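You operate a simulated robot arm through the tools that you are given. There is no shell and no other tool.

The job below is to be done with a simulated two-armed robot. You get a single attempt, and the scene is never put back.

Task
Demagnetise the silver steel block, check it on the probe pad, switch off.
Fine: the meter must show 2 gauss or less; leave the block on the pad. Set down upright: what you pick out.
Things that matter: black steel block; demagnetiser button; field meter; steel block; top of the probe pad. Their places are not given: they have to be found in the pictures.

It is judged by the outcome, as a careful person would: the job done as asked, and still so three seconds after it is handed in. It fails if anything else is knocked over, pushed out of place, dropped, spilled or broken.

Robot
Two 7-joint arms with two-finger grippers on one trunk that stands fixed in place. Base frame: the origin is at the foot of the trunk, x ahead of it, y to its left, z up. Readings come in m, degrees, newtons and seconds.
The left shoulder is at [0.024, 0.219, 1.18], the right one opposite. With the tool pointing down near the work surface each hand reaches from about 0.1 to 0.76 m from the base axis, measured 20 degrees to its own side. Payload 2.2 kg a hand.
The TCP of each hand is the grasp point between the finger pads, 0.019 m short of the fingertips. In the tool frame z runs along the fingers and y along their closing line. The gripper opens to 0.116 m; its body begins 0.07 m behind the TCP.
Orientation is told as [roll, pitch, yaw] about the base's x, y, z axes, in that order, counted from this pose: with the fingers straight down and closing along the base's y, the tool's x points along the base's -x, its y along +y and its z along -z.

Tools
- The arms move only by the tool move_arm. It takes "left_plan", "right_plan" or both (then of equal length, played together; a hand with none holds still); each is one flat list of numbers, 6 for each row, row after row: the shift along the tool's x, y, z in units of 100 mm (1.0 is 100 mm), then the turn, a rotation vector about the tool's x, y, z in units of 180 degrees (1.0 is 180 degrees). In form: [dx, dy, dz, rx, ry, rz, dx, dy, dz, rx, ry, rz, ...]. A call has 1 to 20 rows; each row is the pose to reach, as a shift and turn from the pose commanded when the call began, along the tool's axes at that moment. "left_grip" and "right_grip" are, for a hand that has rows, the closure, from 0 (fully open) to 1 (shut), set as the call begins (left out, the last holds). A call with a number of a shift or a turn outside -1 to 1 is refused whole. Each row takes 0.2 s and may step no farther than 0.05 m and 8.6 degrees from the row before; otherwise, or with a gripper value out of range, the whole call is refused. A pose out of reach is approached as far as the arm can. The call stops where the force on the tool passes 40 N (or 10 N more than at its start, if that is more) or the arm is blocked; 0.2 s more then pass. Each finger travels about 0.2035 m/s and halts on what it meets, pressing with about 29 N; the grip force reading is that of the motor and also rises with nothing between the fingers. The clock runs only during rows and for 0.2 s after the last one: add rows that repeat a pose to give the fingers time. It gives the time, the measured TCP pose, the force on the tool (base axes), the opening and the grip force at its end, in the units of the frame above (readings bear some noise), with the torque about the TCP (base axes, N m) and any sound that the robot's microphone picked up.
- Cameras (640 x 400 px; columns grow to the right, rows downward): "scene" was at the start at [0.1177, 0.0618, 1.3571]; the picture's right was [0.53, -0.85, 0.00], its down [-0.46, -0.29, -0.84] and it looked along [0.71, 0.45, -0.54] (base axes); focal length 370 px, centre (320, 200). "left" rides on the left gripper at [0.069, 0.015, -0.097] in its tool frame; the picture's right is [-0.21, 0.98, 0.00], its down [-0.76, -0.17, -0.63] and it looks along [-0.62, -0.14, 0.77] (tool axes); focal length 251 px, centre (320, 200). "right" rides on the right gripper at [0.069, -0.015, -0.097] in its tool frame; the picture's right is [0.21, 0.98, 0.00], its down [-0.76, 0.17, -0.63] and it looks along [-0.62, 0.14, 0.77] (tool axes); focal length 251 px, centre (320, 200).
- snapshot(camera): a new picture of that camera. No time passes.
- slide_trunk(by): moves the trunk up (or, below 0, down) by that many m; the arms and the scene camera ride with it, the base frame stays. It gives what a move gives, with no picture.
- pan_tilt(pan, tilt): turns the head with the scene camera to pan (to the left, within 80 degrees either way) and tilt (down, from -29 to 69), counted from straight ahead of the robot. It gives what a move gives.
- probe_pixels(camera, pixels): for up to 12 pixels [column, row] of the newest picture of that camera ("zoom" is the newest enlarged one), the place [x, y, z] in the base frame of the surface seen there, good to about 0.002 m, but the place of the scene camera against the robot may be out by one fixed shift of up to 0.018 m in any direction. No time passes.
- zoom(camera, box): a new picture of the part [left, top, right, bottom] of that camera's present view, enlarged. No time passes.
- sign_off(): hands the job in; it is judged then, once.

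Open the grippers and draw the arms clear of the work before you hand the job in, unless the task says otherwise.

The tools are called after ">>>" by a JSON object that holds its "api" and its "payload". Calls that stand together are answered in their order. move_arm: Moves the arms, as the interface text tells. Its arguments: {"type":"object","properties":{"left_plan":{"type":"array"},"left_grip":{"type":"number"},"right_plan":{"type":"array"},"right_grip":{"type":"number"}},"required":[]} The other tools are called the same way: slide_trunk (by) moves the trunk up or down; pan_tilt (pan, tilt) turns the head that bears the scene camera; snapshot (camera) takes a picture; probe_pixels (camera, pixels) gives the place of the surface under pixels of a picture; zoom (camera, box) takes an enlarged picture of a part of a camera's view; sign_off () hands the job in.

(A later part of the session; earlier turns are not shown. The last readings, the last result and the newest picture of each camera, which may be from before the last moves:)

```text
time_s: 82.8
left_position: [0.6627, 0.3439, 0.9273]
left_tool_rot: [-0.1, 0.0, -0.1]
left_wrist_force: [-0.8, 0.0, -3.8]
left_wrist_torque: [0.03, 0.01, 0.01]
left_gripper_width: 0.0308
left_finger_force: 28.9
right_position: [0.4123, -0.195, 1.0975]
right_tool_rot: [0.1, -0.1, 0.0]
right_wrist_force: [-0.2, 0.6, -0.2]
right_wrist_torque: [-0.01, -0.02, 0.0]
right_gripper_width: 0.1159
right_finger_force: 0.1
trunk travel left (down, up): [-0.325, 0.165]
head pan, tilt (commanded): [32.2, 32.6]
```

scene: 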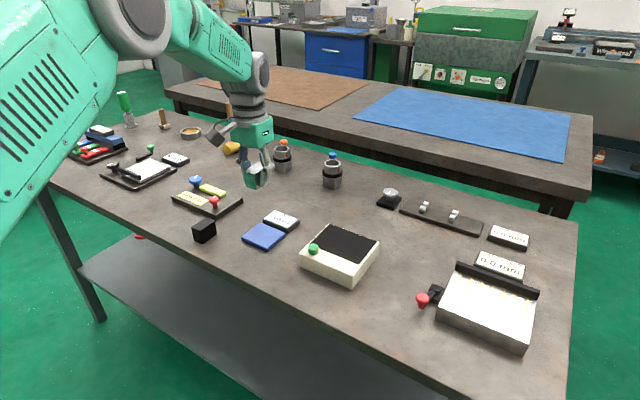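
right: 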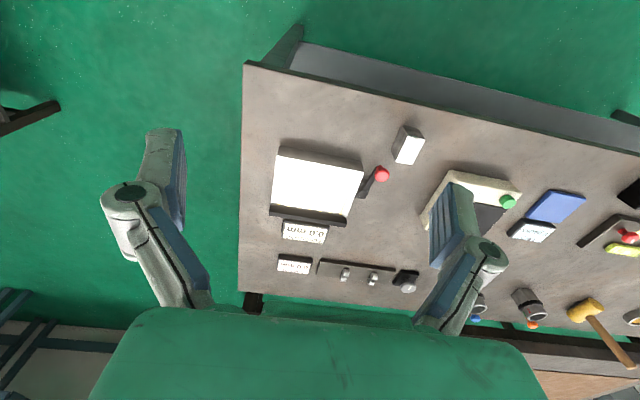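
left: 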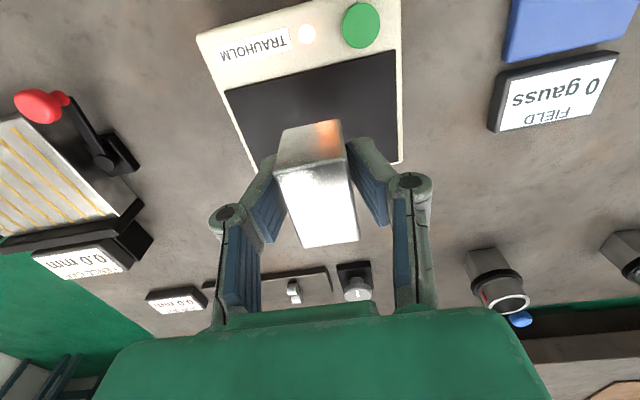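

The block is about 60 mm above the plate after a very slow start. I carry on upward at 5 mm/s, then 7.5 and 10 mm/s, to about 190 mm above the plate.

>>> {"api": "move_arm", "payload": {"left_plan": [0, 0, -0.01, 0, 0, 0, 0, 0, -0.02, 0, 0, 0, 0, 0, -0.03, 0, 0, 0, 0, 0, -0.04, 0, 0, 0, 0, 0, -0.05, 0, 0, 0, 0, 0, -0.06, 0, 0, 0, 0, 0, -0.07, 0, 0, 0, 0, 0, -0.08, 0, 0, 0, 0, 0, -0.09, 0, 0, 0, 0, 0, -0.1, 0, 0, 0, 0, 0, -0.11, 0, 0, 0, 0, 0, -0.12, 0, 0, 0, 0, 0, -0.13, 0, 0, 0, 0, 0, -0.14, 0, 0, 0, 0, 0, -0.15, 0, 0, 0, 0, 0, -0.16, 0, 0, 0, 0, 0, -0.17, 0, 0, 0, 0, 0, -0.18, 0, 0, 0, 0, 0, -0.19, 0, 0, 0, 0, 0, -0.2, 0, 0, 0]}}

>>> {"api": "move_arm", "payload": {"left_plan": [0, 0, -0.01, 0, 0, 0, 0, 0, -0.02, 0, 0, 0, 0, 0, -0.03, 0, 0, 0, 0, 0, -0.04, 0, 0, 0, 0, 0, -0.05, 0, 0, 0, 0, 0, -0.06, 0, 0, 0, 0, 0, -0.07, 0, 0, 0, 0, 0, -0.08, 0, 0, 0, 0, 0, -0.09, 0, 0, 0, 0, 0, -0.1, 0, 0, 0, 0, 0, -0.11, 0, 0, 0, 0, 0, -0.12, 0, 0, 0, 0, 0, -0.13, 0, 0, 0, 0, 0, -0.14, 0, 0, 0, 0, 0, -0.15, 0, 0, 0, 0, 0, -0.16, 0, 0, 0, 0, 0, -0.17, 0, 0, 0, 0, 0, -0.18, 0, 0, 0, 0, 0, -0.19, 0, 0, 0, 0, 0, -0.2, 0, 0, 0]}}

>>> {"api": "move_arm", "payload": {"left_plan": [0, 0, -0.015, 0, 0, 0, 0, 0, -0.03, 0, 0, 0, 0, 0, -0.045, 0, 0, 0, 0, 0, -0.06, 0, 0, 0, 0, 0, -0.075, 0, 0, 0, 0, 0, -0.09, 0, 0, 0, 0, 0, -0.105, 0, 0, 0, 0, 0, -0.12, 0, 0, 0, 0, 0, -0.135, 0, 0, 0, 0, 0, -0.15, 0, 0, 0, 0, 0, -0.165, 0, 0, 0, 0, 0, -0.18, 0, 0, 0, 0, 0, -0.195, 0, 0, 0, 0, 0, -0.21, 0, 0, 0, 0, 0, -0.225, 0, 0, 0, 0, 0, -0.24, 0, 0, 0, 0, 0, -0.255, 0, 0, 0, 0, 0, -0.27, 0, 0, 0, 0, 0, -0.285, 0, 0, 0, 0, 0, -0.3, 0, 0, 0]}}

>>> {"api": "move_arm", "payload": {"left_plan": [0, 0, -0.02, 0, 0, 0, 0, 0, -0.04, 0, 0, 0, 0, 0, -0.06, 0, 0, 0, 0, 0, -0.08, 0, 0, 0, 0, 0, -0.1, 0, 0, 0, 0, 0, -0.12, 0, 0, 0, 0, 0, -0.14, 0, 0, 0, 0, 0, -0.16, 0, 0, 0, 0, 0, -0.18, 0, 0, 0, 0, 0, -0.2, 0, 0, 0, 0, 0, -0.22, 0, 0, 0, 0, 0, -0.24, 0, 0, 0, 0, 0, -0.26, 0, 0, 0, 0, 0, -0.28, 0, 0, 0, 0, 0, -0.3, 0, 0, 0, 0, 0, -0.32, 0, 0, 0, 0, 0, -0.34, 0, 0, 0, 0, 0, -0.36, 0, 0, 0, 0, 0, -0.38, 0, 0, 0, 0, 0, -0.4, 0, 0, 0]}}

>>> {"api": "move_arm", "payload": {"left_plan": [0, 0, -0.02, 0, 0, 0, 0, 0, -0.04, 0, 0, 0, 0, 0, -0.06, 0, 0, 0, 0, 0, -0.08, 0, 0, 0, 0, 0, -0.1, 0, 0, 0, 0, 0, -0.12, 0, 0, 0, 0, 0, -0.14, 0, 0, 0, 0, 0, -0.16, 0, 0, 0, 0, 0, -0.18, 0, 0, 0, 0, 0, -0.2, 0, 0, 0, 0, 0, -0.22, 0, 0, 0, 0, 0, -0.24, 0, 0, 0, 0, 0, -0.26, 0, 0, 0, 0, 0, -0.28, 0, 0, 0, 0, 0, -0.3, 0, 0, 0]}}

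>>> {"api": "zoom", "payload": {"camera": "scene", "box": [300, 235, 360, 275]}}

```text
time_s: 87.0
left_position: [0.6625, 0.3439, 0.9463]
left_tool_rot: [-0.1, -0.1, 0.0]
left_wrist_force: [-0.1, -0.9, -4.8]
left_wrist_torque: [-0.01, 0.04, -0.02]
left_gripper_width: 0.0307
left_finger_force: 28.8
right_position: [0.4101, -0.1949, 1.098]
right_tool_rot: [0.0, -0.1, 0.0]
right_wrist_force: [0.0, -0.3, -0.2]
right_wrist_torque: [0.02, 0.01, -0.03]
right_gripper_width: 0.1158
right_finger_force: 0.1
trunk travel left (down, up): [-0.325, 0.165]
head pan, tilt (commanded): [32.2, 32.6]
```

```text
time_s: 91.2
left_position: [0.6624, 0.3429, 0.9675]
left_tool_rot: [0.0, -0.1, 0.1]
left_wrist_force: [0.1, -0.1, -5.0]
left_wrist_torque: [0.01, 0.04, -0.01]
left_gripper_width: 0.0309
left_finger_force: 29.0
right_position: [0.4109, -0.1951, 1.0978]
right_tool_rot: [0.0, -0.1, 0.0]
right_wrist_force: [0.1, 0.3, 0.1]
right_wrist_torque: [-0.03, -0.05, -0.01]
right_gripper_width: 0.1159
right_finger_force: 0.1
trunk travel left (down, up): [-0.325, 0.165]
head pan, tilt (commanded): [32.2, 32.6]
```

```text
time_s: 95.4
left_position: [0.6619, 0.3442, 0.9981]
left_tool_rot: [0.0, -0.1, 0.0]
left_wrist_force: [-0.6, -0.6, -3.9]
left_wrist_torque: [-0.01, 0.0, -0.01]
left_gripper_width: 0.0308
left_finger_force: 28.8
right_position: [0.4103, -0.1951, 1.0986]
right_tool_rot: [0.0, 0.0, 0.0]
right_wrist_force: [-0.6, -0.2, 0.4]
right_wrist_torque: [0.0, 0.03, 0.0]
right_gripper_width: 0.1159
right_finger_force: 0.1
trunk travel left (down, up): [-0.325, 0.165]
head pan, tilt (commanded): [32.2, 32.6]
```

```text
time_s: 99.6
left_position: [0.6619, 0.3439, 1.038]
left_tool_rot: [0.0, -0.2, 0.0]
left_wrist_force: [-0.1, -0.1, -4.3]
left_wrist_torque: [-0.01, 0.03, -0.01]
left_gripper_width: 0.0308
left_finger_force: 29.0
right_position: [0.4114, -0.1937, 1.0979]
right_tool_rot: [0.1, -0.1, 0.1]
right_wrist_force: [-0.3, 0.4, 0.4]
right_wrist_torque: [-0.02, -0.01, -0.01]
right_gripper_width: 0.1159
right_finger_force: 0.0
trunk travel left (down, up): [-0.325, 0.165]
head pan, tilt (commanded): [32.2, 32.6]
```

```text
time_s: 102.8
left_position: [0.6625, 0.3446, 1.0676]
left_tool_rot: [0.0, -0.1, 0.0]
left_wrist_force: [-0.4, -0.4, -4.4]
left_wrist_torque: [0.0, 0.0, -0.01]
left_gripper_width: 0.0309
left_finger_force: 29.2
right_position: [0.4106, -0.1952, 1.0989]
right_tool_rot: [-0.1, -0.1, 0.1]
right_wrist_force: [0.1, 0.4, 0.5]
right_wrist_torque: [0.0, 0.01, 0.01]
right_gripper_width: 0.1159
right_finger_force: 0.0
trunk travel left (down, up): [-0.325, 0.165]
head pan, tilt (commanded): [32.2, 32.6]
```

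```text
10.00 times, centred on (330, 255) of scene
```

zoom: 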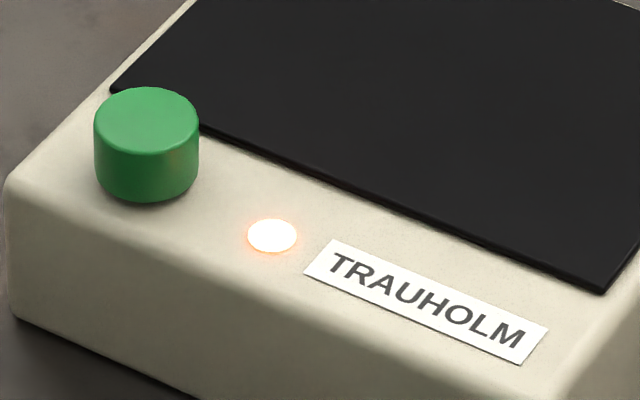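

The lamp is still lit and the block is about 200 mm above the plate. I carry it gently to the pad at half the previous speed, staying high.

>>> {"api": "move_arm", "payload": {"left_plan": [0.02, 0.09, 0, 0, 0, 0, 0.04, 0.18, 0, 0, 0, 0, 0.06, 0.27, 0, 0, 0, 0, 0.08, 0.36, 0, 0, 0, 0, 0.1, 0.46, 0, 0, 0, 0, 0.12, 0.55, 0, 0, 0, 0, 0.14, 0.64, 0, 0, 0, 0, 0.16, 0.74, 0, 0, 0, 0, 0.175, 0.83, 0, 0, 0, 0, 0.185, 0.925, 0, 0, 0, 0]}}

>>> {"api": "move_arm", "payload": {"left_plan": [0.04, 0.2, 0.1, 0, 0, 0, 0.08, 0.4, 0.3, 0, 0, 0, 0.12, 0.6, 0.5, 0, 0, 0, 0.16, 0.77, 0.7, 0, 0, 0, 0.185, 0.93, 0.9, 0, 0, 0]}}

>>> {"api": "move_arm", "payload": {"left_plan": [0, 0, 0.2, 0, 0, 0, 0, 0, 0.4, 0, 0, 0, 0, 0, 0.6, 0, 0, 0, 0, 0, 0.8, 0, 0, 0, 0, 0, 1.0, 0, 0, 0]}}

>>> {"api": "snapshot", "payload": {"camera": "left"}}

>>> {"api": "zoom", "payload": {"camera": "scene", "box": [200, 170, 340, 270]}}

```text
time_s: 105.0
left_position: [0.6435, 0.4377, 1.0678]
left_tool_rot: [0.0, -0.1, -0.1]
left_wrist_force: [0.1, -0.2, -4.3]
left_wrist_torque: [-0.02, 0.0, -0.03]
left_gripper_width: 0.0306
left_finger_force: 28.9
right_position: [0.4118, -0.196, 1.0994]
right_tool_rot: [0.0, -0.1, 0.0]
right_wrist_force: [-0.1, 0.7, 0.9]
right_wrist_torque: [0.0, 0.01, -0.01]
right_gripper_width: 0.1158
right_finger_force: 0.1
trunk travel left (down, up): [-0.325, 0.165]
head pan, tilt (commanded): [32.2, 32.6]
```

```text
time_s: 106.2
left_position: [0.6278, 0.5305, 0.9761]
left_tool_rot: [-0.1, 0.0, -0.1]
left_wrist_force: [1.0, 0.2, -4.7]
left_wrist_torque: [0.0, -0.01, -0.02]
left_gripper_width: 0.0307
left_finger_force: 29.1
right_position: [0.4103, -0.195, 1.0974]
right_tool_rot: [0.1, 0.0, 0.0]
right_wrist_force: [-0.4, 0.5, -1.4]
right_wrist_torque: [-0.04, -0.01, -0.02]
right_gripper_width: 0.116
right_finger_force: 0.1
trunk travel left (down, up): [-0.325, 0.165]
head pan, tilt (commanded): [32.2, 32.6]
```

```text
time_s: 107.4
left_position: [0.6259, 0.5298, 0.8749]
left_tool_rot: [0.0, 0.0, 0.0]
left_wrist_force: [0.3, -1.1, -4.3]
left_wrist_torque: [0.01, 0.02, -0.02]
left_gripper_width: 0.0304
left_finger_force: 28.8
right_position: [0.4116, -0.1943, 1.0983]
right_tool_rot: [0.0, 0.0, 0.0]
right_wrist_force: [0.0, -0.2, 0.8]
right_wrist_torque: [-0.01, 0.01, 0.01]
right_gripper_width: 0.1159
right_finger_force: 0.0
trunk travel left (down, up): [-0.325, 0.165]
head pan, tilt (commanded): [32.2, 32.6]
```

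```text
taken
```

left: 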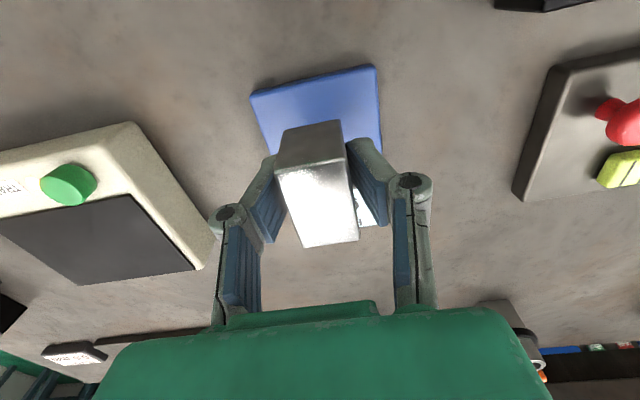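

```text
4.00 times, centred on (270, 220) of scene
```

zoom: 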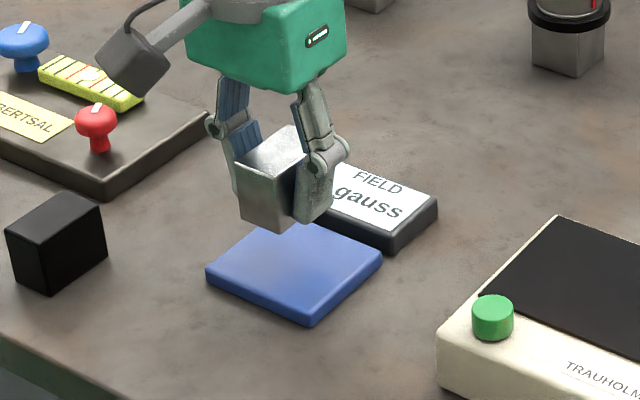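

The block hangs squarely over the pad at about z 0.875. I lower it 35 mm, slowing at the end.

>>> {"api": "move_arm", "payload": {"left_plan": [0, 0, 0.08, 0, 0, 0, 0, 0, 0.16, 0, 0, 0, 0, 0, 0.23, 0, 0, 0, 0, 0, 0.29, 0, 0, 0, 0, 0, 0.33, 0, 0, 0, 0, 0, 0.345, 0, 0, 0]}}

>>> {"api": "move_arm", "payload": {"left_plan": [0, 0, 0.005, 0, 0, 0, 0, 0, 0.01, 0, 0, 0]}}

>>> {"api": "move_arm", "payload": {"left_plan": [0, 0, 0.005, 0, 0, 0, 0, 0, 0.01, 0, 0, 0]}}

```text
time_s: 108.8
left_position: [0.6259, 0.5296, 0.8428]
left_tool_rot: [0.0, -0.2, -0.1]
left_wrist_force: [-0.4, -0.6, -4.0]
left_wrist_torque: [0.01, 0.03, -0.02]
left_gripper_width: 0.0307
left_finger_force: 28.9
right_position: [0.4105, -0.1961, 1.0992]
right_tool_rot: [0.0, -0.1, 0.0]
right_wrist_force: [-0.6, 0.3, 0.6]
right_wrist_torque: [-0.01, -0.01, -0.01]
right_gripper_width: 0.1159
right_finger_force: 0.0
trunk travel left (down, up): [-0.325, 0.165]
head pan, tilt (commanded): [32.2, 32.6]
```

```text
time_s: 109.4
left_position: [0.6269, 0.5297, 0.8406]
left_tool_rot: [0.1, -0.1, -0.1]
left_wrist_force: [-0.5, -0.4, -4.3]
left_wrist_torque: [0.0, 0.03, 0.02]
left_gripper_width: 0.0306
left_finger_force: 28.6
right_position: [0.4099, -0.1944, 1.0987]
right_tool_rot: [-0.1, -0.1, 0.1]
right_wrist_force: [-0.4, 0.4, -0.4]
right_wrist_torque: [-0.02, -0.03, -0.04]
right_gripper_width: 0.1158
right_finger_force: 0.0
trunk travel left (down, up): [-0.325, 0.165]
head pan, tilt (commanded): [32.2, 32.6]
```

```text
time_s: 110.0
left_position: [0.6249, 0.5297, 0.8407]
left_tool_rot: [0.1, -0.1, 0.0]
left_wrist_force: [-0.1, -0.6, -4.1]
left_wrist_torque: [-0.02, 0.0, -0.02]
left_gripper_width: 0.0309
left_finger_force: 28.7
right_position: [0.4123, -0.1954, 1.0983]
right_tool_rot: [0.0, -0.1, 0.0]
right_wrist_force: [-0.9, 0.4, -0.2]
right_wrist_torque: [0.02, 0.0, 0.0]
right_gripper_width: 0.1161
right_finger_force: 0.0
trunk travel left (down, up): [-0.325, 0.165]
head pan, tilt (commanded): [32.2, 32.6]
```

No contact yet at about z 0.840. I continue in 0.5 mm steps toward the pad.

>>> {"api": "move_arm", "payload": {"left_plan": [0, 0, 0.005, 0, 0, 0, 0, 0, 0.01, 0, 0, 0]}}

>>> {"api": "move_arm", "payload": {"left_plan": [0, 0, 0.005, 0, 0, 0]}}

>>> {"api": "move_arm", "payload": {"left_plan": [0, 0, 0.005, 0, 0, 0]}}

```text
time_s: 110.6
left_position: [0.626, 0.5292, 0.8397]
left_tool_rot: [0.1, -0.2, -0.1]
left_wrist_force: [-0.1, -0.8, -4.9]
left_wrist_torque: [0.02, 0.06, -0.05]
left_gripper_width: 0.031
left_finger_force: 28.7
right_position: [0.4109, -0.195, 1.0977]
right_tool_rot: [0.1, -0.1, -0.1]
right_wrist_force: [-0.9, -0.5, 1.0]
right_wrist_torque: [0.0, 0.02, 0.0]
right_gripper_width: 0.1159
right_finger_force: 0.0
trunk travel left (down, up): [-0.325, 0.165]
head pan, tilt (commanded): [32.2, 32.6]
```

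```text
time_s: 111.0
left_position: [0.6268, 0.5298, 0.8385]
left_tool_rot: [0.0, -0.2, 0.0]
left_wrist_force: [0.9, 0.8, -5.0]
left_wrist_torque: [-0.03, 0.0, -0.02]
left_gripper_width: 0.0306
left_finger_force: 28.3
right_position: [0.4114, -0.1951, 1.0986]
right_tool_rot: [0.0, -0.1, 0.0]
right_wrist_force: [0.7, -0.6, -0.4]
right_wrist_torque: [-0.02, 0.05, 0.01]
right_gripper_width: 0.116
right_finger_force: 0.1
trunk travel left (down, up): [-0.325, 0.165]
head pan, tilt (commanded): [32.2, 32.6]
```

```text
time_s: 111.4
left_position: [0.6255, 0.5303, 0.8389]
left_tool_rot: [-0.1, -0.1, 0.0]
left_wrist_force: [-0.3, 0.1, -4.7]
left_wrist_torque: [0.01, -0.01, 0.0]
left_gripper_width: 0.0309
left_finger_force: 28.5
right_position: [0.4121, -0.1955, 1.0988]
right_tool_rot: [0.0, -0.2, 0.0]
right_wrist_force: [0.1, -0.1, -0.4]
right_wrist_torque: [0.0, 0.0, -0.02]
right_gripper_width: 0.1159
right_finger_force: 0.1
trunk travel left (down, up): [-0.325, 0.165]
head pan, tilt (commanded): [32.2, 32.6]
```

The force is still about −4.7 N, so the block is still hanging. I take two more separate 0.5 mm steps.

>>> {"api": "move_arm", "payload": {"left_plan": [0, 0, 0.005, 0, 0, 0]}}

>>> {"api": "move_arm", "payload": {"left_plan": [0, 0, 0.005, 0, 0, 0]}}

>>> {"api": "zoom", "payload": {"camera": "left", "box": [230, 80, 410, 280]}}

```text
time_s: 111.8
left_position: [0.6251, 0.5301, 0.8371]
left_tool_rot: [0.1, -0.1, 0.0]
left_wrist_force: [-0.3, 0.5, -5.2]
left_wrist_torque: [-0.03, -0.01, -0.01]
left_gripper_width: 0.0309
left_finger_force: 29.0
right_position: [0.41, -0.1958, 1.0992]
right_tool_rot: [0.1, -0.2, 0.0]
right_wrist_force: [-0.2, -0.1, -0.5]
right_wrist_torque: [-0.02, -0.02, -0.01]
right_gripper_width: 0.1157
right_finger_force: 0.1
trunk travel left (down, up): [-0.325, 0.165]
head pan, tilt (commanded): [32.2, 32.6]
```

```text
time_s: 112.2
left_position: [0.6255, 0.5287, 0.839]
left_tool_rot: [0.0, -0.1, 0.0]
left_wrist_force: [-0.2, 0.4, -3.5]
left_wrist_torque: [-0.01, -0.01, 0.02]
left_gripper_width: 0.0307
left_finger_force: 28.4
right_position: [0.4099, -0.1958, 1.0982]
right_tool_rot: [0.0, 0.0, -0.1]
right_wrist_force: [-0.7, 0.0, -0.3]
right_wrist_torque: [0.01, -0.01, 0.02]
right_gripper_width: 0.116
right_finger_force: 0.1
trunk travel left (down, up): [-0.325, 0.165]
head pan, tilt (commanded): [32.2, 32.6]
```

```text
2.00 times, centred on (320, 180) of left
```

zoom: 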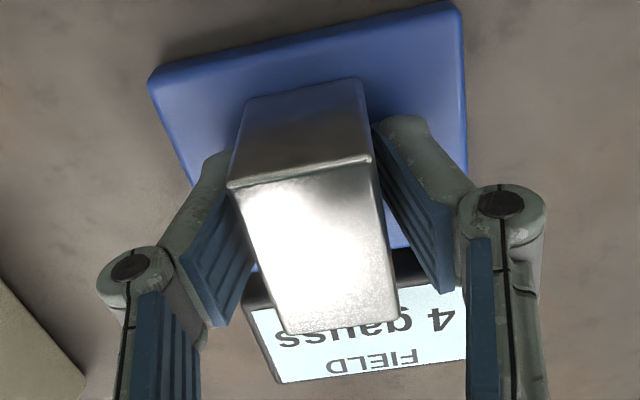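

The wrist view shows the meter at 4 gauss with the block just touching, improved from 9 but still above 2. I take one more tiny step to confirm the settled reading before deciding on another pass.

>>> {"api": "move_arm", "payload": {"left_plan": [0, 0, 0.005, 0, 0, 0, 0, 0, 0.005, 0, 0, 0, 0, 0, 0.005, 0, 0, 0]}}

>>> {"api": "zoom", "payload": {"camera": "left", "box": [280, 200, 400, 280]}}

```text
time_s: 113.0
left_position: [0.6259, 0.5294, 0.837]
left_tool_rot: [-0.1, -0.1, -0.1]
left_wrist_force: [0.5, 1.1, 0.9]
left_wrist_torque: [0.01, -0.15, 0.02]
left_gripper_width: 0.0307
left_finger_force: 28.5
right_position: [0.4103, -0.196, 1.0988]
right_tool_rot: [-0.1, -0.1, 0.0]
right_wrist_force: [-0.2, 0.2, -0.1]
right_wrist_torque: [-0.01, 0.01, 0.02]
right_gripper_width: 0.1161
right_finger_force: 0.0
trunk travel left (down, up): [-0.325, 0.165]
head pan, tilt (commanded): [32.2, 32.6]
```

```text
5.00 times, centred on (340, 240) of left
```

zoom: 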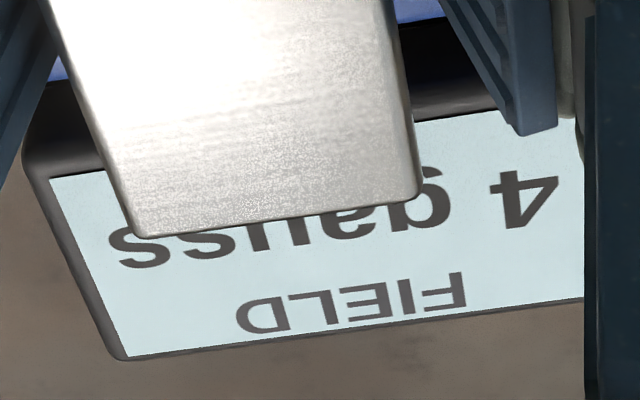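

The settled reading is 4 gauss, so slower withdrawal clearly helps but a third, slower pass is needed. I lift the block and carry it back over the plate.

>>> {"api": "move_arm", "payload": {"left_plan": [0, 0, -0.05, 0, 0, 0, 0, 0, -0.15, 0, 0, 0, 0, 0, -0.35, 0, 0, 0, 0, 0, -0.55, 0, 0, 0, 0, 0, -0.75, 0, 0, 0, 0, 0, -0.95, 0, 0, 0]}}

>>> {"api": "move_arm", "payload": {"left_plan": [-0.04, -0.18, 0, 0, 0, 0, -0.08, -0.37, 0, 0, 0, 0, -0.11, -0.56, 0, 0, 0, 0, -0.15, -0.75, 0, 0, 0, 0, -0.19, -0.93, 0, 0, 0, 0]}}

>>> {"api": "move_arm", "payload": {"left_plan": [-0.04, -0.18, 0, 0, 0, 0, -0.08, -0.37, 0, 0, 0, 0, -0.11, -0.56, 0, 0, 0, 0, -0.15, -0.75, 0, 0, 0, 0, -0.19, -0.93, 0, 0, 0, 0]}}

>>> {"api": "move_arm", "payload": {"left_plan": [0, 0, 0.1, 0, 0, 0, 0, 0, 0.2, 0, 0, 0, 0, 0, 0.3, 0, 0, 0, 0, 0, 0.4, 0, 0, 0, 0, 0, 0.5, 0, 0, 0, 0, 0, 0.57, 0, 0, 0, 0, 0, 0.61, 0, 0, 0]}}

>>> {"api": "snapshot", "payload": {"camera": "left"}}

>>> {"api": "zoom", "payload": {"camera": "scene", "box": [280, 190, 400, 270]}}

```text
time_s: 114.4
left_position: [0.6245, 0.5286, 0.9312]
left_tool_rot: [-0.2, -0.1, 0.0]
left_wrist_force: [0.3, 1.2, -4.1]
left_wrist_torque: [0.01, -0.03, 0.01]
left_gripper_width: 0.0305
left_finger_force: 29.1
right_position: [0.4107, -0.1951, 1.0996]
right_tool_rot: [-0.1, -0.1, 0.0]
right_wrist_force: [0.1, 0.0, 0.3]
right_wrist_torque: [-0.02, -0.01, 0.01]
right_gripper_width: 0.1162
right_finger_force: 0.0
trunk travel left (down, up): [-0.325, 0.165]
head pan, tilt (commanded): [32.2, 32.6]
```

```text
time_s: 115.6
left_position: [0.6441, 0.4363, 0.9309]
left_tool_rot: [0.1, -0.1, 0.0]
left_wrist_force: [-0.2, 0.7, -4.6]
left_wrist_torque: [-0.01, 0.01, 0.02]
left_gripper_width: 0.0306
left_finger_force: 28.8
right_position: [0.4105, -0.1965, 1.0982]
right_tool_rot: [0.1, -0.1, 0.0]
right_wrist_force: [0.8, -0.8, 0.3]
right_wrist_torque: [0.01, -0.04, 0.04]
right_gripper_width: 0.1158
right_finger_force: 0.1
trunk travel left (down, up): [-0.325, 0.165]
head pan, tilt (commanded): [32.2, 32.6]
```

```text
time_s: 116.8
left_position: [0.6634, 0.3426, 0.9335]
left_tool_rot: [0.1, -0.1, 0.1]
left_wrist_force: [0.9, 0.2, -4.6]
left_wrist_torque: [0.02, -0.02, 0.01]
left_gripper_width: 0.0308
left_finger_force: 29.2
right_position: [0.4103, -0.1954, 1.0981]
right_tool_rot: [0.1, -0.2, 0.0]
right_wrist_force: [0.3, -0.4, 0.0]
right_wrist_torque: [0.0, 0.01, -0.02]
right_gripper_width: 0.116
right_finger_force: 0.1
trunk travel left (down, up): [-0.325, 0.165]
head pan, tilt (commanded): [32.2, 32.6]
```

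```text
time_s: 118.4
left_position: [0.6633, 0.3436, 0.8715]
left_tool_rot: [0.0, -0.1, 0.0]
left_wrist_force: [0.7, 0.8, -4.3]
left_wrist_torque: [-0.01, -0.01, 0.04]
left_gripper_width: 0.0308
left_finger_force: 29.1
right_position: [0.411, -0.1945, 1.0978]
right_tool_rot: [0.1, -0.1, 0.0]
right_wrist_force: [0.3, 0.9, 0.5]
right_wrist_torque: [0.01, 0.0, -0.02]
right_gripper_width: 0.1162
right_finger_force: 0.0
trunk travel left (down, up): [-0.325, 0.165]
head pan, tilt (commanded): [32.2, 32.6]
```

```text
taken
```

left: 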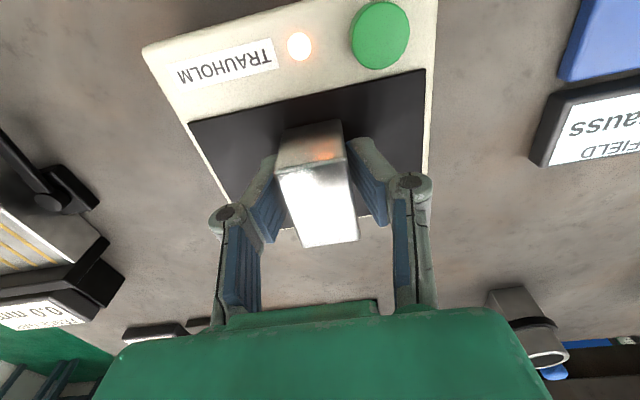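

```text
5.00 times, centred on (340, 230) of scene
```

zoom: 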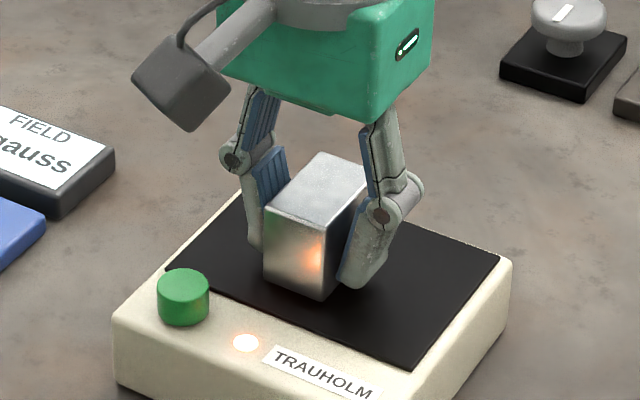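

The block is about 3–4 mm above the plate with the lamp on. I step down gently toward light contact.

>>> {"api": "move_arm", "payload": {"left_plan": [0, 0, 0.01, 0, 0, 0, 0, 0, 0.02, 0, 0, 0, 0, 0, 0.025, 0, 0, 0]}}

>>> {"api": "move_arm", "payload": {"left_plan": [0, 0, 0.005, 0, 0, 0, 0, 0, 0.005, 0, 0, 0]}}

>>> {"api": "move_arm", "payload": {"left_plan": [0, 0, 0.005, 0, 0, 0, 0, 0, 0.005, 0, 0, 0]}}

```text
time_s: 119.2
left_position: [0.6631, 0.3438, 0.8682]
left_tool_rot: [0.0, -0.1, 0.0]
left_wrist_force: [0.4, -0.4, -4.4]
left_wrist_torque: [-0.02, -0.01, 0.01]
left_gripper_width: 0.0307
left_finger_force: 28.6
right_position: [0.4105, -0.1957, 1.0981]
right_tool_rot: [0.1, -0.2, 0.0]
right_wrist_force: [0.5, -0.1, -0.5]
right_wrist_torque: [-0.04, 0.01, 0.01]
right_gripper_width: 0.1161
right_finger_force: 0.0
trunk travel left (down, up): [-0.325, 0.165]
head pan, tilt (commanded): [32.2, 32.6]
```

```text
time_s: 119.8
left_position: [0.6637, 0.3441, 0.8686]
left_tool_rot: [0.0, -0.1, 0.0]
left_wrist_force: [0.2, -0.1, -3.4]
left_wrist_torque: [-0.01, -0.07, 0.04]
left_gripper_width: 0.0306
left_finger_force: 29.2
right_position: [0.411, -0.1959, 1.0992]
right_tool_rot: [0.0, -0.1, -0.1]
right_wrist_force: [0.3, 0.7, -0.3]
right_wrist_torque: [0.01, 0.04, -0.02]
right_gripper_width: 0.1162
right_finger_force: 0.1
trunk travel left (down, up): [-0.325, 0.165]
head pan, tilt (commanded): [32.2, 32.6]
```

```text
time_s: 120.4
left_position: [0.6641, 0.3435, 0.8683]
left_tool_rot: [0.0, -0.1, -0.1]
left_wrist_force: [-0.9, 1.5, 1.0]
left_wrist_torque: [-0.02, -0.12, 0.03]
left_gripper_width: 0.0307
left_finger_force: 28.6
right_position: [0.4113, -0.1961, 1.0983]
right_tool_rot: [0.0, -0.1, 0.0]
right_wrist_force: [-0.6, 0.0, 0.4]
right_wrist_torque: [-0.02, -0.02, -0.02]
right_gripper_width: 0.1161
right_finger_force: 0.1
trunk travel left (down, up): [-0.325, 0.165]
head pan, tilt (commanded): [32.2, 32.6]
```

Contact again. I dwell four seconds on the plate and then withdraw at 1.25 mm/s.

>>> {"api": "move_arm", "payload": {"left_plan": [0, 0, 0, 0, 0, 0, 0, 0, 0, 0, 0, 0, 0, 0, 0, 0, 0, 0, 0, 0, 0, 0, 0, 0, 0, 0, 0, 0, 0, 0, 0, 0, 0, 0, 0, 0, 0, 0, 0, 0, 0, 0, 0, 0, 0, 0, 0, 0, 0, 0, 0, 0, 0, 0, 0, 0, 0, 0, 0, 0, 0, 0, 0, 0, 0, 0, 0, 0, 0, 0, 0, 0, 0, 0, 0, 0, 0, 0, 0, 0, 0, 0, 0, 0, 0, 0, 0, 0, 0, 0, 0, 0, 0, 0, 0, 0, 0, 0, 0, 0, 0, 0, 0, 0, 0, 0, 0, 0, 0, 0, 0, 0, 0, 0, 0, 0, 0, 0, 0, 0]}}

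>>> {"api": "move_arm", "payload": {"left_plan": [0, 0, -0.0025, 0, 0, 0, 0, 0, -0.005, 0, 0, 0, 0, 0, -0.0075, 0, 0, 0, 0, 0, -0.01, 0, 0, 0, 0, 0, -0.0125, 0, 0, 0, 0, 0, -0.015, 0, 0, 0, 0, 0, -0.0175, 0, 0, 0, 0, 0, -0.02, 0, 0, 0, 0, 0, -0.0225, 0, 0, 0, 0, 0, -0.025, 0, 0, 0, 0, 0, -0.0275, 0, 0, 0, 0, 0, -0.03, 0, 0, 0, 0, 0, -0.0325, 0, 0, 0, 0, 0, -0.035, 0, 0, 0, 0, 0, -0.0375, 0, 0, 0, 0, 0, -0.04, 0, 0, 0, 0, 0, -0.0425, 0, 0, 0, 0, 0, -0.045, 0, 0, 0, 0, 0, -0.0475, 0, 0, 0, 0, 0, -0.05, 0, 0, 0]}}

>>> {"api": "move_arm", "payload": {"left_plan": [0, 0, -0.0025, 0, 0, 0, 0, 0, -0.005, 0, 0, 0, 0, 0, -0.0075, 0, 0, 0, 0, 0, -0.01, 0, 0, 0, 0, 0, -0.0125, 0, 0, 0, 0, 0, -0.015, 0, 0, 0, 0, 0, -0.0175, 0, 0, 0, 0, 0, -0.02, 0, 0, 0, 0, 0, -0.0225, 0, 0, 0, 0, 0, -0.025, 0, 0, 0, 0, 0, -0.0275, 0, 0, 0, 0, 0, -0.03, 0, 0, 0, 0, 0, -0.0325, 0, 0, 0, 0, 0, -0.035, 0, 0, 0, 0, 0, -0.0375, 0, 0, 0, 0, 0, -0.04, 0, 0, 0, 0, 0, -0.0425, 0, 0, 0, 0, 0, -0.045, 0, 0, 0, 0, 0, -0.0475, 0, 0, 0, 0, 0, -0.05, 0, 0, 0]}}

>>> {"api": "move_arm", "payload": {"left_plan": [0, 0, -0.0025, 0, 0, 0, 0, 0, -0.005, 0, 0, 0, 0, 0, -0.0075, 0, 0, 0, 0, 0, -0.01, 0, 0, 0, 0, 0, -0.0125, 0, 0, 0, 0, 0, -0.015, 0, 0, 0, 0, 0, -0.0175, 0, 0, 0, 0, 0, -0.02, 0, 0, 0, 0, 0, -0.0225, 0, 0, 0, 0, 0, -0.025, 0, 0, 0, 0, 0, -0.0275, 0, 0, 0, 0, 0, -0.03, 0, 0, 0, 0, 0, -0.0325, 0, 0, 0, 0, 0, -0.035, 0, 0, 0, 0, 0, -0.0375, 0, 0, 0, 0, 0, -0.04, 0, 0, 0, 0, 0, -0.0425, 0, 0, 0, 0, 0, -0.045, 0, 0, 0, 0, 0, -0.0475, 0, 0, 0, 0, 0, -0.05, 0, 0, 0]}}

>>> {"api": "move_arm", "payload": {"left_plan": [0, 0, -0.0025, 0, 0, 0, 0, 0, -0.005, 0, 0, 0, 0, 0, -0.0075, 0, 0, 0, 0, 0, -0.01, 0, 0, 0, 0, 0, -0.0125, 0, 0, 0, 0, 0, -0.015, 0, 0, 0, 0, 0, -0.0175, 0, 0, 0, 0, 0, -0.02, 0, 0, 0, 0, 0, -0.0225, 0, 0, 0, 0, 0, -0.025, 0, 0, 0, 0, 0, -0.0275, 0, 0, 0, 0, 0, -0.03, 0, 0, 0, 0, 0, -0.0325, 0, 0, 0, 0, 0, -0.035, 0, 0, 0, 0, 0, -0.0375, 0, 0, 0, 0, 0, -0.04, 0, 0, 0, 0, 0, -0.0425, 0, 0, 0, 0, 0, -0.045, 0, 0, 0, 0, 0, -0.0475, 0, 0, 0, 0, 0, -0.05, 0, 0, 0]}}

>>> {"api": "move_arm", "payload": {"left_plan": [0, 0, -0.0025, 0, 0, 0, 0, 0, -0.005, 0, 0, 0, 0, 0, -0.0075, 0, 0, 0, 0, 0, -0.01, 0, 0, 0, 0, 0, -0.0125, 0, 0, 0, 0, 0, -0.015, 0, 0, 0, 0, 0, -0.0175, 0, 0, 0, 0, 0, -0.02, 0, 0, 0, 0, 0, -0.0225, 0, 0, 0, 0, 0, -0.025, 0, 0, 0, 0, 0, -0.0275, 0, 0, 0, 0, 0, -0.03, 0, 0, 0, 0, 0, -0.0325, 0, 0, 0, 0, 0, -0.035, 0, 0, 0, 0, 0, -0.0375, 0, 0, 0, 0, 0, -0.04, 0, 0, 0, 0, 0, -0.0425, 0, 0, 0, 0, 0, -0.045, 0, 0, 0, 0, 0, -0.0475, 0, 0, 0, 0, 0, -0.05, 0, 0, 0]}}

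>>> {"api": "move_arm", "payload": {"left_plan": [0, 0, -0.0025, 0, 0, 0, 0, 0, -0.005, 0, 0, 0, 0, 0, -0.0075, 0, 0, 0, 0, 0, -0.01, 0, 0, 0, 0, 0, -0.0125, 0, 0, 0, 0, 0, -0.015, 0, 0, 0, 0, 0, -0.0175, 0, 0, 0, 0, 0, -0.02, 0, 0, 0, 0, 0, -0.0225, 0, 0, 0, 0, 0, -0.025, 0, 0, 0, 0, 0, -0.0275, 0, 0, 0, 0, 0, -0.03, 0, 0, 0, 0, 0, -0.0325, 0, 0, 0, 0, 0, -0.035, 0, 0, 0, 0, 0, -0.0375, 0, 0, 0, 0, 0, -0.04, 0, 0, 0, 0, 0, -0.0425, 0, 0, 0, 0, 0, -0.045, 0, 0, 0, 0, 0, -0.0475, 0, 0, 0, 0, 0, -0.05, 0, 0, 0]}}

>>> {"api": "move_arm", "payload": {"left_plan": [0, 0, -0.0025, 0, 0, 0, 0, 0, -0.005, 0, 0, 0, 0, 0, -0.0075, 0, 0, 0, 0, 0, -0.01, 0, 0, 0, 0, 0, -0.0125, 0, 0, 0, 0, 0, -0.015, 0, 0, 0, 0, 0, -0.0175, 0, 0, 0, 0, 0, -0.02, 0, 0, 0, 0, 0, -0.0225, 0, 0, 0, 0, 0, -0.025, 0, 0, 0, 0, 0, -0.0275, 0, 0, 0, 0, 0, -0.03, 0, 0, 0, 0, 0, -0.0325, 0, 0, 0, 0, 0, -0.035, 0, 0, 0, 0, 0, -0.0375, 0, 0, 0, 0, 0, -0.04, 0, 0, 0, 0, 0, -0.0425, 0, 0, 0, 0, 0, -0.045, 0, 0, 0, 0, 0, -0.0475, 0, 0, 0, 0, 0, -0.05, 0, 0, 0]}}

>>> {"api": "move_arm", "payload": {"left_plan": [0, 0, -0.0025, 0, 0, 0, 0, 0, -0.005, 0, 0, 0, 0, 0, -0.0075, 0, 0, 0, 0, 0, -0.01, 0, 0, 0, 0, 0, -0.0125, 0, 0, 0, 0, 0, -0.015, 0, 0, 0, 0, 0, -0.0175, 0, 0, 0, 0, 0, -0.02, 0, 0, 0, 0, 0, -0.0225, 0, 0, 0, 0, 0, -0.025, 0, 0, 0, 0, 0, -0.0275, 0, 0, 0, 0, 0, -0.03, 0, 0, 0, 0, 0, -0.0325, 0, 0, 0, 0, 0, -0.035, 0, 0, 0, 0, 0, -0.0375, 0, 0, 0, 0, 0, -0.04, 0, 0, 0, 0, 0, -0.0425, 0, 0, 0, 0, 0, -0.045, 0, 0, 0, 0, 0, -0.0475, 0, 0, 0, 0, 0, -0.05, 0, 0, 0]}}

```text
time_s: 124.6
left_position: [0.6626, 0.3423, 0.869]
left_tool_rot: [0.0, -0.1, 0.1]
left_wrist_force: [2.9, 1.5, 4.5]
left_wrist_torque: [0.02, -0.19, 0.06]
left_gripper_width: 0.0308
left_finger_force: 28.5
right_position: [0.4105, -0.1959, 1.0982]
right_tool_rot: [0.0, 0.0, 0.0]
right_wrist_force: [0.2, -0.3, 0.7]
right_wrist_torque: [-0.01, -0.01, 0.01]
right_gripper_width: 0.116
right_finger_force: 0.1
trunk travel left (down, up): [-0.325, 0.165]
head pan, tilt (commanded): [32.2, 32.6]
```

```text
time_s: 128.8
left_position: [0.6631, 0.3441, 0.8738]
left_tool_rot: [0.0, -0.1, -0.1]
left_wrist_force: [0.6, 0.4, -4.1]
left_wrist_torque: [0.02, -0.01, 0.02]
left_gripper_width: 0.031
left_finger_force: 28.9
right_position: [0.4111, -0.1958, 1.0984]
right_tool_rot: [0.0, 0.0, 0.0]
right_wrist_force: [0.0, -0.2, 0.2]
right_wrist_torque: [-0.03, 0.02, 0.0]
right_gripper_width: 0.1163
right_finger_force: 0.0
trunk travel left (down, up): [-0.325, 0.165]
head pan, tilt (commanded): [32.2, 32.6]
```

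```text
time_s: 133.0
left_position: [0.6634, 0.343, 0.8778]
left_tool_rot: [0.1, -0.2, 0.0]
left_wrist_force: [0.0, 0.6, -5.3]
left_wrist_torque: [-0.01, 0.05, -0.02]
left_gripper_width: 0.0308
left_finger_force: 28.9
right_position: [0.4107, -0.1963, 1.0984]
right_tool_rot: [0.0, -0.1, 0.0]
right_wrist_force: [-0.1, -0.2, -0.1]
right_wrist_torque: [0.0, -0.03, 0.01]
right_gripper_width: 0.1159
right_finger_force: 0.1
trunk travel left (down, up): [-0.325, 0.165]
head pan, tilt (commanded): [32.2, 32.6]
```

```text
time_s: 137.2
left_position: [0.6646, 0.3436, 0.8817]
left_tool_rot: [0.0, -0.2, 0.0]
left_wrist_force: [0.0, 1.0, -5.1]
left_wrist_torque: [-0.01, -0.01, 0.02]
left_gripper_width: 0.0309
left_finger_force: 29.2
right_position: [0.4106, -0.194, 1.0985]
right_tool_rot: [0.1, -0.1, 0.1]
right_wrist_force: [-0.4, -0.1, -0.2]
right_wrist_torque: [-0.02, -0.04, 0.01]
right_gripper_width: 0.1161
right_finger_force: 0.1
trunk travel left (down, up): [-0.325, 0.165]
head pan, tilt (commanded): [32.2, 32.6]
```

```text
time_s: 141.4
left_position: [0.6642, 0.3438, 0.8883]
left_tool_rot: [-0.1, -0.1, 0.0]
left_wrist_force: [-0.4, 0.4, -4.4]
left_wrist_torque: [0.0, -0.02, -0.05]
left_gripper_width: 0.0308
left_finger_force: 28.5
right_position: [0.4117, -0.1954, 1.098]
right_tool_rot: [0.0, -0.1, 0.0]
right_wrist_force: [-0.1, 0.3, -0.4]
right_wrist_torque: [0.02, -0.01, 0.03]
right_gripper_width: 0.1161
right_finger_force: 0.0
trunk travel left (down, up): [-0.325, 0.165]
head pan, tilt (commanded): [32.2, 32.6]
```

```text
time_s: 145.6
left_position: [0.663, 0.3432, 0.8925]
left_tool_rot: [0.0, 0.0, 0.0]
left_wrist_force: [0.4, -0.2, -4.8]
left_wrist_torque: [-0.03, -0.01, -0.01]
left_gripper_width: 0.0307
left_finger_force: 29.5
right_position: [0.4114, -0.1958, 1.0983]
right_tool_rot: [-0.1, -0.1, 0.0]
right_wrist_force: [0.5, 0.1, 0.7]
right_wrist_torque: [-0.01, 0.01, 0.0]
right_gripper_width: 0.1158
right_finger_force: 0.0
trunk travel left (down, up): [-0.325, 0.165]
head pan, tilt (commanded): [32.2, 32.6]
```

```text
time_s: 149.8
left_position: [0.6625, 0.3421, 0.8972]
left_tool_rot: [0.0, -0.1, 0.0]
left_wrist_force: [0.2, -0.5, -4.9]
left_wrist_torque: [0.02, 0.0, -0.01]
left_gripper_width: 0.0306
left_finger_force: 29.1
right_position: [0.4109, -0.1958, 1.0978]
right_tool_rot: [0.0, -0.2, 0.0]
right_wrist_force: [-1.0, -0.2, 0.3]
right_wrist_torque: [0.02, -0.01, -0.03]
right_gripper_width: 0.1162
right_finger_force: 0.0
trunk travel left (down, up): [-0.325, 0.165]
head pan, tilt (commanded): [32.2, 32.6]
```

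```text
time_s: 154.0
left_position: [0.6634, 0.3435, 0.9031]
left_tool_rot: [-0.1, -0.1, 0.1]
left_wrist_force: [0.2, -0.6, -3.9]
left_wrist_torque: [-0.04, -0.01, 0.0]
left_gripper_width: 0.0309
left_finger_force: 28.7
right_position: [0.4106, -0.1961, 1.0982]
right_tool_rot: [0.0, 0.0, 0.0]
right_wrist_force: [-0.2, 0.4, -0.8]
right_wrist_torque: [-0.03, 0.01, -0.02]
right_gripper_width: 0.1161
right_finger_force: 0.1
trunk travel left (down, up): [-0.325, 0.165]
head pan, tilt (commanded): [32.2, 32.6]
```

```text
time_s: 158.2
left_position: [0.6637, 0.3432, 0.9081]
left_tool_rot: [-0.1, -0.1, 0.0]
left_wrist_force: [0.0, -0.3, -3.8]
left_wrist_torque: [0.04, -0.02, 0.01]
left_gripper_width: 0.0307
left_finger_force: 28.9
right_position: [0.4104, -0.1946, 1.0985]
right_tool_rot: [0.0, -0.2, 0.0]
right_wrist_force: [0.4, -0.2, 0.3]
right_wrist_torque: [-0.01, -0.04, -0.02]
right_gripper_width: 0.116
right_finger_force: 0.1
trunk travel left (down, up): [-0.325, 0.165]
head pan, tilt (commanded): [32.2, 32.6]
```

The block is 40 mm above the plate, still held firmly. I continue upward at 2.5 mm/s for the next 60 mm.

>>> {"api": "move_arm", "payload": {"left_plan": [0, 0, -0.005, 0, 0, 0, 0, 0, -0.01, 0, 0, 0, 0, 0, -0.015, 0, 0, 0, 0, 0, -0.02, 0, 0, 0, 0, 0, -0.025, 0, 0, 0, 0, 0, -0.03, 0, 0, 0, 0, 0, -0.035, 0, 0, 0, 0, 0, -0.04, 0, 0, 0, 0, 0, -0.045, 0, 0, 0, 0, 0, -0.05, 0, 0, 0, 0, 0, -0.055, 0, 0, 0, 0, 0, -0.06, 0, 0, 0, 0, 0, -0.065, 0, 0, 0, 0, 0, -0.07, 0, 0, 0, 0, 0, -0.075, 0, 0, 0, 0, 0, -0.08, 0, 0, 0, 0, 0, -0.085, 0, 0, 0, 0, 0, -0.09, 0, 0, 0, 0, 0, -0.095, 0, 0, 0, 0, 0, -0.1, 0, 0, 0]}}

>>> {"api": "move_arm", "payload": {"left_plan": [0, 0, -0.005, 0, 0, 0, 0, 0, -0.01, 0, 0, 0, 0, 0, -0.015, 0, 0, 0, 0, 0, -0.02, 0, 0, 0, 0, 0, -0.025, 0, 0, 0, 0, 0, -0.03, 0, 0, 0, 0, 0, -0.035, 0, 0, 0, 0, 0, -0.04, 0, 0, 0, 0, 0, -0.045, 0, 0, 0, 0, 0, -0.05, 0, 0, 0, 0, 0, -0.055, 0, 0, 0, 0, 0, -0.06, 0, 0, 0, 0, 0, -0.065, 0, 0, 0, 0, 0, -0.07, 0, 0, 0, 0, 0, -0.075, 0, 0, 0, 0, 0, -0.08, 0, 0, 0, 0, 0, -0.085, 0, 0, 0, 0, 0, -0.09, 0, 0, 0, 0, 0, -0.095, 0, 0, 0, 0, 0, -0.1, 0, 0, 0]}}

>>> {"api": "move_arm", "payload": {"left_plan": [0, 0, -0.005, 0, 0, 0, 0, 0, -0.01, 0, 0, 0, 0, 0, -0.015, 0, 0, 0, 0, 0, -0.02, 0, 0, 0, 0, 0, -0.025, 0, 0, 0, 0, 0, -0.03, 0, 0, 0, 0, 0, -0.035, 0, 0, 0, 0, 0, -0.04, 0, 0, 0, 0, 0, -0.045, 0, 0, 0, 0, 0, -0.05, 0, 0, 0, 0, 0, -0.055, 0, 0, 0, 0, 0, -0.06, 0, 0, 0, 0, 0, -0.065, 0, 0, 0, 0, 0, -0.07, 0, 0, 0, 0, 0, -0.075, 0, 0, 0, 0, 0, -0.08, 0, 0, 0, 0, 0, -0.085, 0, 0, 0, 0, 0, -0.09, 0, 0, 0, 0, 0, -0.095, 0, 0, 0, 0, 0, -0.1, 0, 0, 0]}}

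>>> {"api": "move_arm", "payload": {"left_plan": [0, 0, -0.005, 0, 0, 0, 0, 0, -0.01, 0, 0, 0, 0, 0, -0.015, 0, 0, 0, 0, 0, -0.02, 0, 0, 0, 0, 0, -0.025, 0, 0, 0, 0, 0, -0.03, 0, 0, 0, 0, 0, -0.035, 0, 0, 0, 0, 0, -0.04, 0, 0, 0, 0, 0, -0.045, 0, 0, 0, 0, 0, -0.05, 0, 0, 0, 0, 0, -0.055, 0, 0, 0, 0, 0, -0.06, 0, 0, 0, 0, 0, -0.065, 0, 0, 0, 0, 0, -0.07, 0, 0, 0, 0, 0, -0.075, 0, 0, 0, 0, 0, -0.08, 0, 0, 0, 0, 0, -0.085, 0, 0, 0, 0, 0, -0.09, 0, 0, 0, 0, 0, -0.095, 0, 0, 0, 0, 0, -0.1, 0, 0, 0]}}

>>> {"api": "move_arm", "payload": {"left_plan": [0, 0, -0.005, 0, 0, 0, 0, 0, -0.01, 0, 0, 0, 0, 0, -0.015, 0, 0, 0, 0, 0, -0.02, 0, 0, 0, 0, 0, -0.025, 0, 0, 0, 0, 0, -0.03, 0, 0, 0, 0, 0, -0.035, 0, 0, 0, 0, 0, -0.04, 0, 0, 0, 0, 0, -0.045, 0, 0, 0, 0, 0, -0.05, 0, 0, 0, 0, 0, -0.055, 0, 0, 0, 0, 0, -0.06, 0, 0, 0, 0, 0, -0.065, 0, 0, 0, 0, 0, -0.07, 0, 0, 0, 0, 0, -0.075, 0, 0, 0, 0, 0, -0.08, 0, 0, 0, 0, 0, -0.085, 0, 0, 0, 0, 0, -0.09, 0, 0, 0, 0, 0, -0.095, 0, 0, 0, 0, 0, -0.1, 0, 0, 0]}}

>>> {"api": "move_arm", "payload": {"left_plan": [0, 0, -0.005, 0, 0, 0, 0, 0, -0.01, 0, 0, 0, 0, 0, -0.015, 0, 0, 0, 0, 0, -0.02, 0, 0, 0, 0, 0, -0.025, 0, 0, 0, 0, 0, -0.03, 0, 0, 0, 0, 0, -0.035, 0, 0, 0, 0, 0, -0.04, 0, 0, 0, 0, 0, -0.045, 0, 0, 0, 0, 0, -0.05, 0, 0, 0, 0, 0, -0.055, 0, 0, 0, 0, 0, -0.06, 0, 0, 0, 0, 0, -0.065, 0, 0, 0, 0, 0, -0.07, 0, 0, 0, 0, 0, -0.075, 0, 0, 0, 0, 0, -0.08, 0, 0, 0, 0, 0, -0.085, 0, 0, 0, 0, 0, -0.09, 0, 0, 0, 0, 0, -0.095, 0, 0, 0, 0, 0, -0.1, 0, 0, 0]}}

```text
time_s: 162.4
left_position: [0.6628, 0.3445, 0.9173]
left_tool_rot: [0.1, -0.2, 0.0]
left_wrist_force: [-0.3, 1.0, -4.2]
left_wrist_torque: [-0.02, 0.0, 0.01]
left_gripper_width: 0.0308
left_finger_force: 29.6
right_position: [0.411, -0.1956, 1.0996]
right_tool_rot: [0.1, -0.1, 0.1]
right_wrist_force: [0.8, -0.3, -0.1]
right_wrist_torque: [0.01, 0.01, -0.02]
right_gripper_width: 0.1159
right_finger_force: 0.0
trunk travel left (down, up): [-0.325, 0.165]
head pan, tilt (commanded): [32.2, 32.6]
```

```text
time_s: 166.6
left_position: [0.6642, 0.3439, 0.9277]
left_tool_rot: [0.1, 0.0, 0.0]
left_wrist_force: [-0.3, 1.0, -4.8]
left_wrist_torque: [-0.01, 0.02, 0.02]
left_gripper_width: 0.0311
left_finger_force: 28.7
right_position: [0.4102, -0.196, 1.0985]
right_tool_rot: [0.0, -0.2, 0.0]
right_wrist_force: [-0.1, 0.1, -0.1]
right_wrist_torque: [-0.02, -0.01, 0.0]
right_gripper_width: 0.1158
right_finger_force: 0.2
trunk travel left (down, up): [-0.325, 0.165]
head pan, tilt (commanded): [32.2, 32.6]
```

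```text
time_s: 170.8
left_position: [0.6637, 0.3435, 0.9387]
left_tool_rot: [0.0, 0.0, 0.0]
left_wrist_force: [0.2, -0.1, -3.7]
left_wrist_torque: [0.0, 0.01, -0.02]
left_gripper_width: 0.0307
left_finger_force: 28.6
right_position: [0.4103, -0.196, 1.0981]
right_tool_rot: [0.0, -0.1, -0.1]
right_wrist_force: [0.0, 0.1, -0.5]
right_wrist_torque: [0.01, -0.01, -0.02]
right_gripper_width: 0.1161
right_finger_force: 0.1
trunk travel left (down, up): [-0.325, 0.165]
head pan, tilt (commanded): [32.2, 32.6]
```

```text
time_s: 175.0
left_position: [0.6635, 0.3431, 0.9472]
left_tool_rot: [0.0, 0.0, 0.0]
left_wrist_force: [0.3, -0.4, -4.2]
left_wrist_torque: [0.01, -0.02, -0.05]
left_gripper_width: 0.0308
left_finger_force: 28.9
right_position: [0.4106, -0.196, 1.0989]
right_tool_rot: [0.0, -0.1, 0.1]
right_wrist_force: [0.4, -0.7, -0.1]
right_wrist_torque: [0.0, 0.05, 0.0]
right_gripper_width: 0.1157
right_finger_force: 0.0
trunk travel left (down, up): [-0.325, 0.165]
head pan, tilt (commanded): [32.2, 32.6]
```

```text
time_s: 179.2
left_position: [0.6633, 0.342, 0.9577]
left_tool_rot: [0.0, -0.1, 0.0]
left_wrist_force: [-0.4, -0.1, -3.5]
left_wrist_torque: [0.0, 0.01, -0.02]
left_gripper_width: 0.0306
left_finger_force: 29.2
right_position: [0.4104, -0.1951, 1.0978]
right_tool_rot: [0.1, -0.1, -0.1]
right_wrist_force: [-0.2, 0.1, 0.6]
right_wrist_torque: [-0.01, 0.0, -0.02]
right_gripper_width: 0.1162
right_finger_force: 0.0
trunk travel left (down, up): [-0.325, 0.165]
head pan, tilt (commanded): [32.2, 32.6]
```

```text
time_s: 183.4
left_position: [0.6637, 0.3427, 0.9669]
left_tool_rot: [0.0, -0.1, -0.1]
left_wrist_force: [-0.1, -0.4, -4.2]
left_wrist_torque: [-0.02, -0.01, 0.02]
left_gripper_width: 0.0308
left_finger_force: 28.7
right_position: [0.4115, -0.1947, 1.098]
right_tool_rot: [0.0, -0.2, 0.1]
right_wrist_force: [0.2, -0.7, 0.5]
right_wrist_torque: [0.01, -0.01, 0.03]
right_gripper_width: 0.1159
right_finger_force: 0.1
trunk travel left (down, up): [-0.325, 0.165]
head pan, tilt (commanded): [32.2, 32.6]
```

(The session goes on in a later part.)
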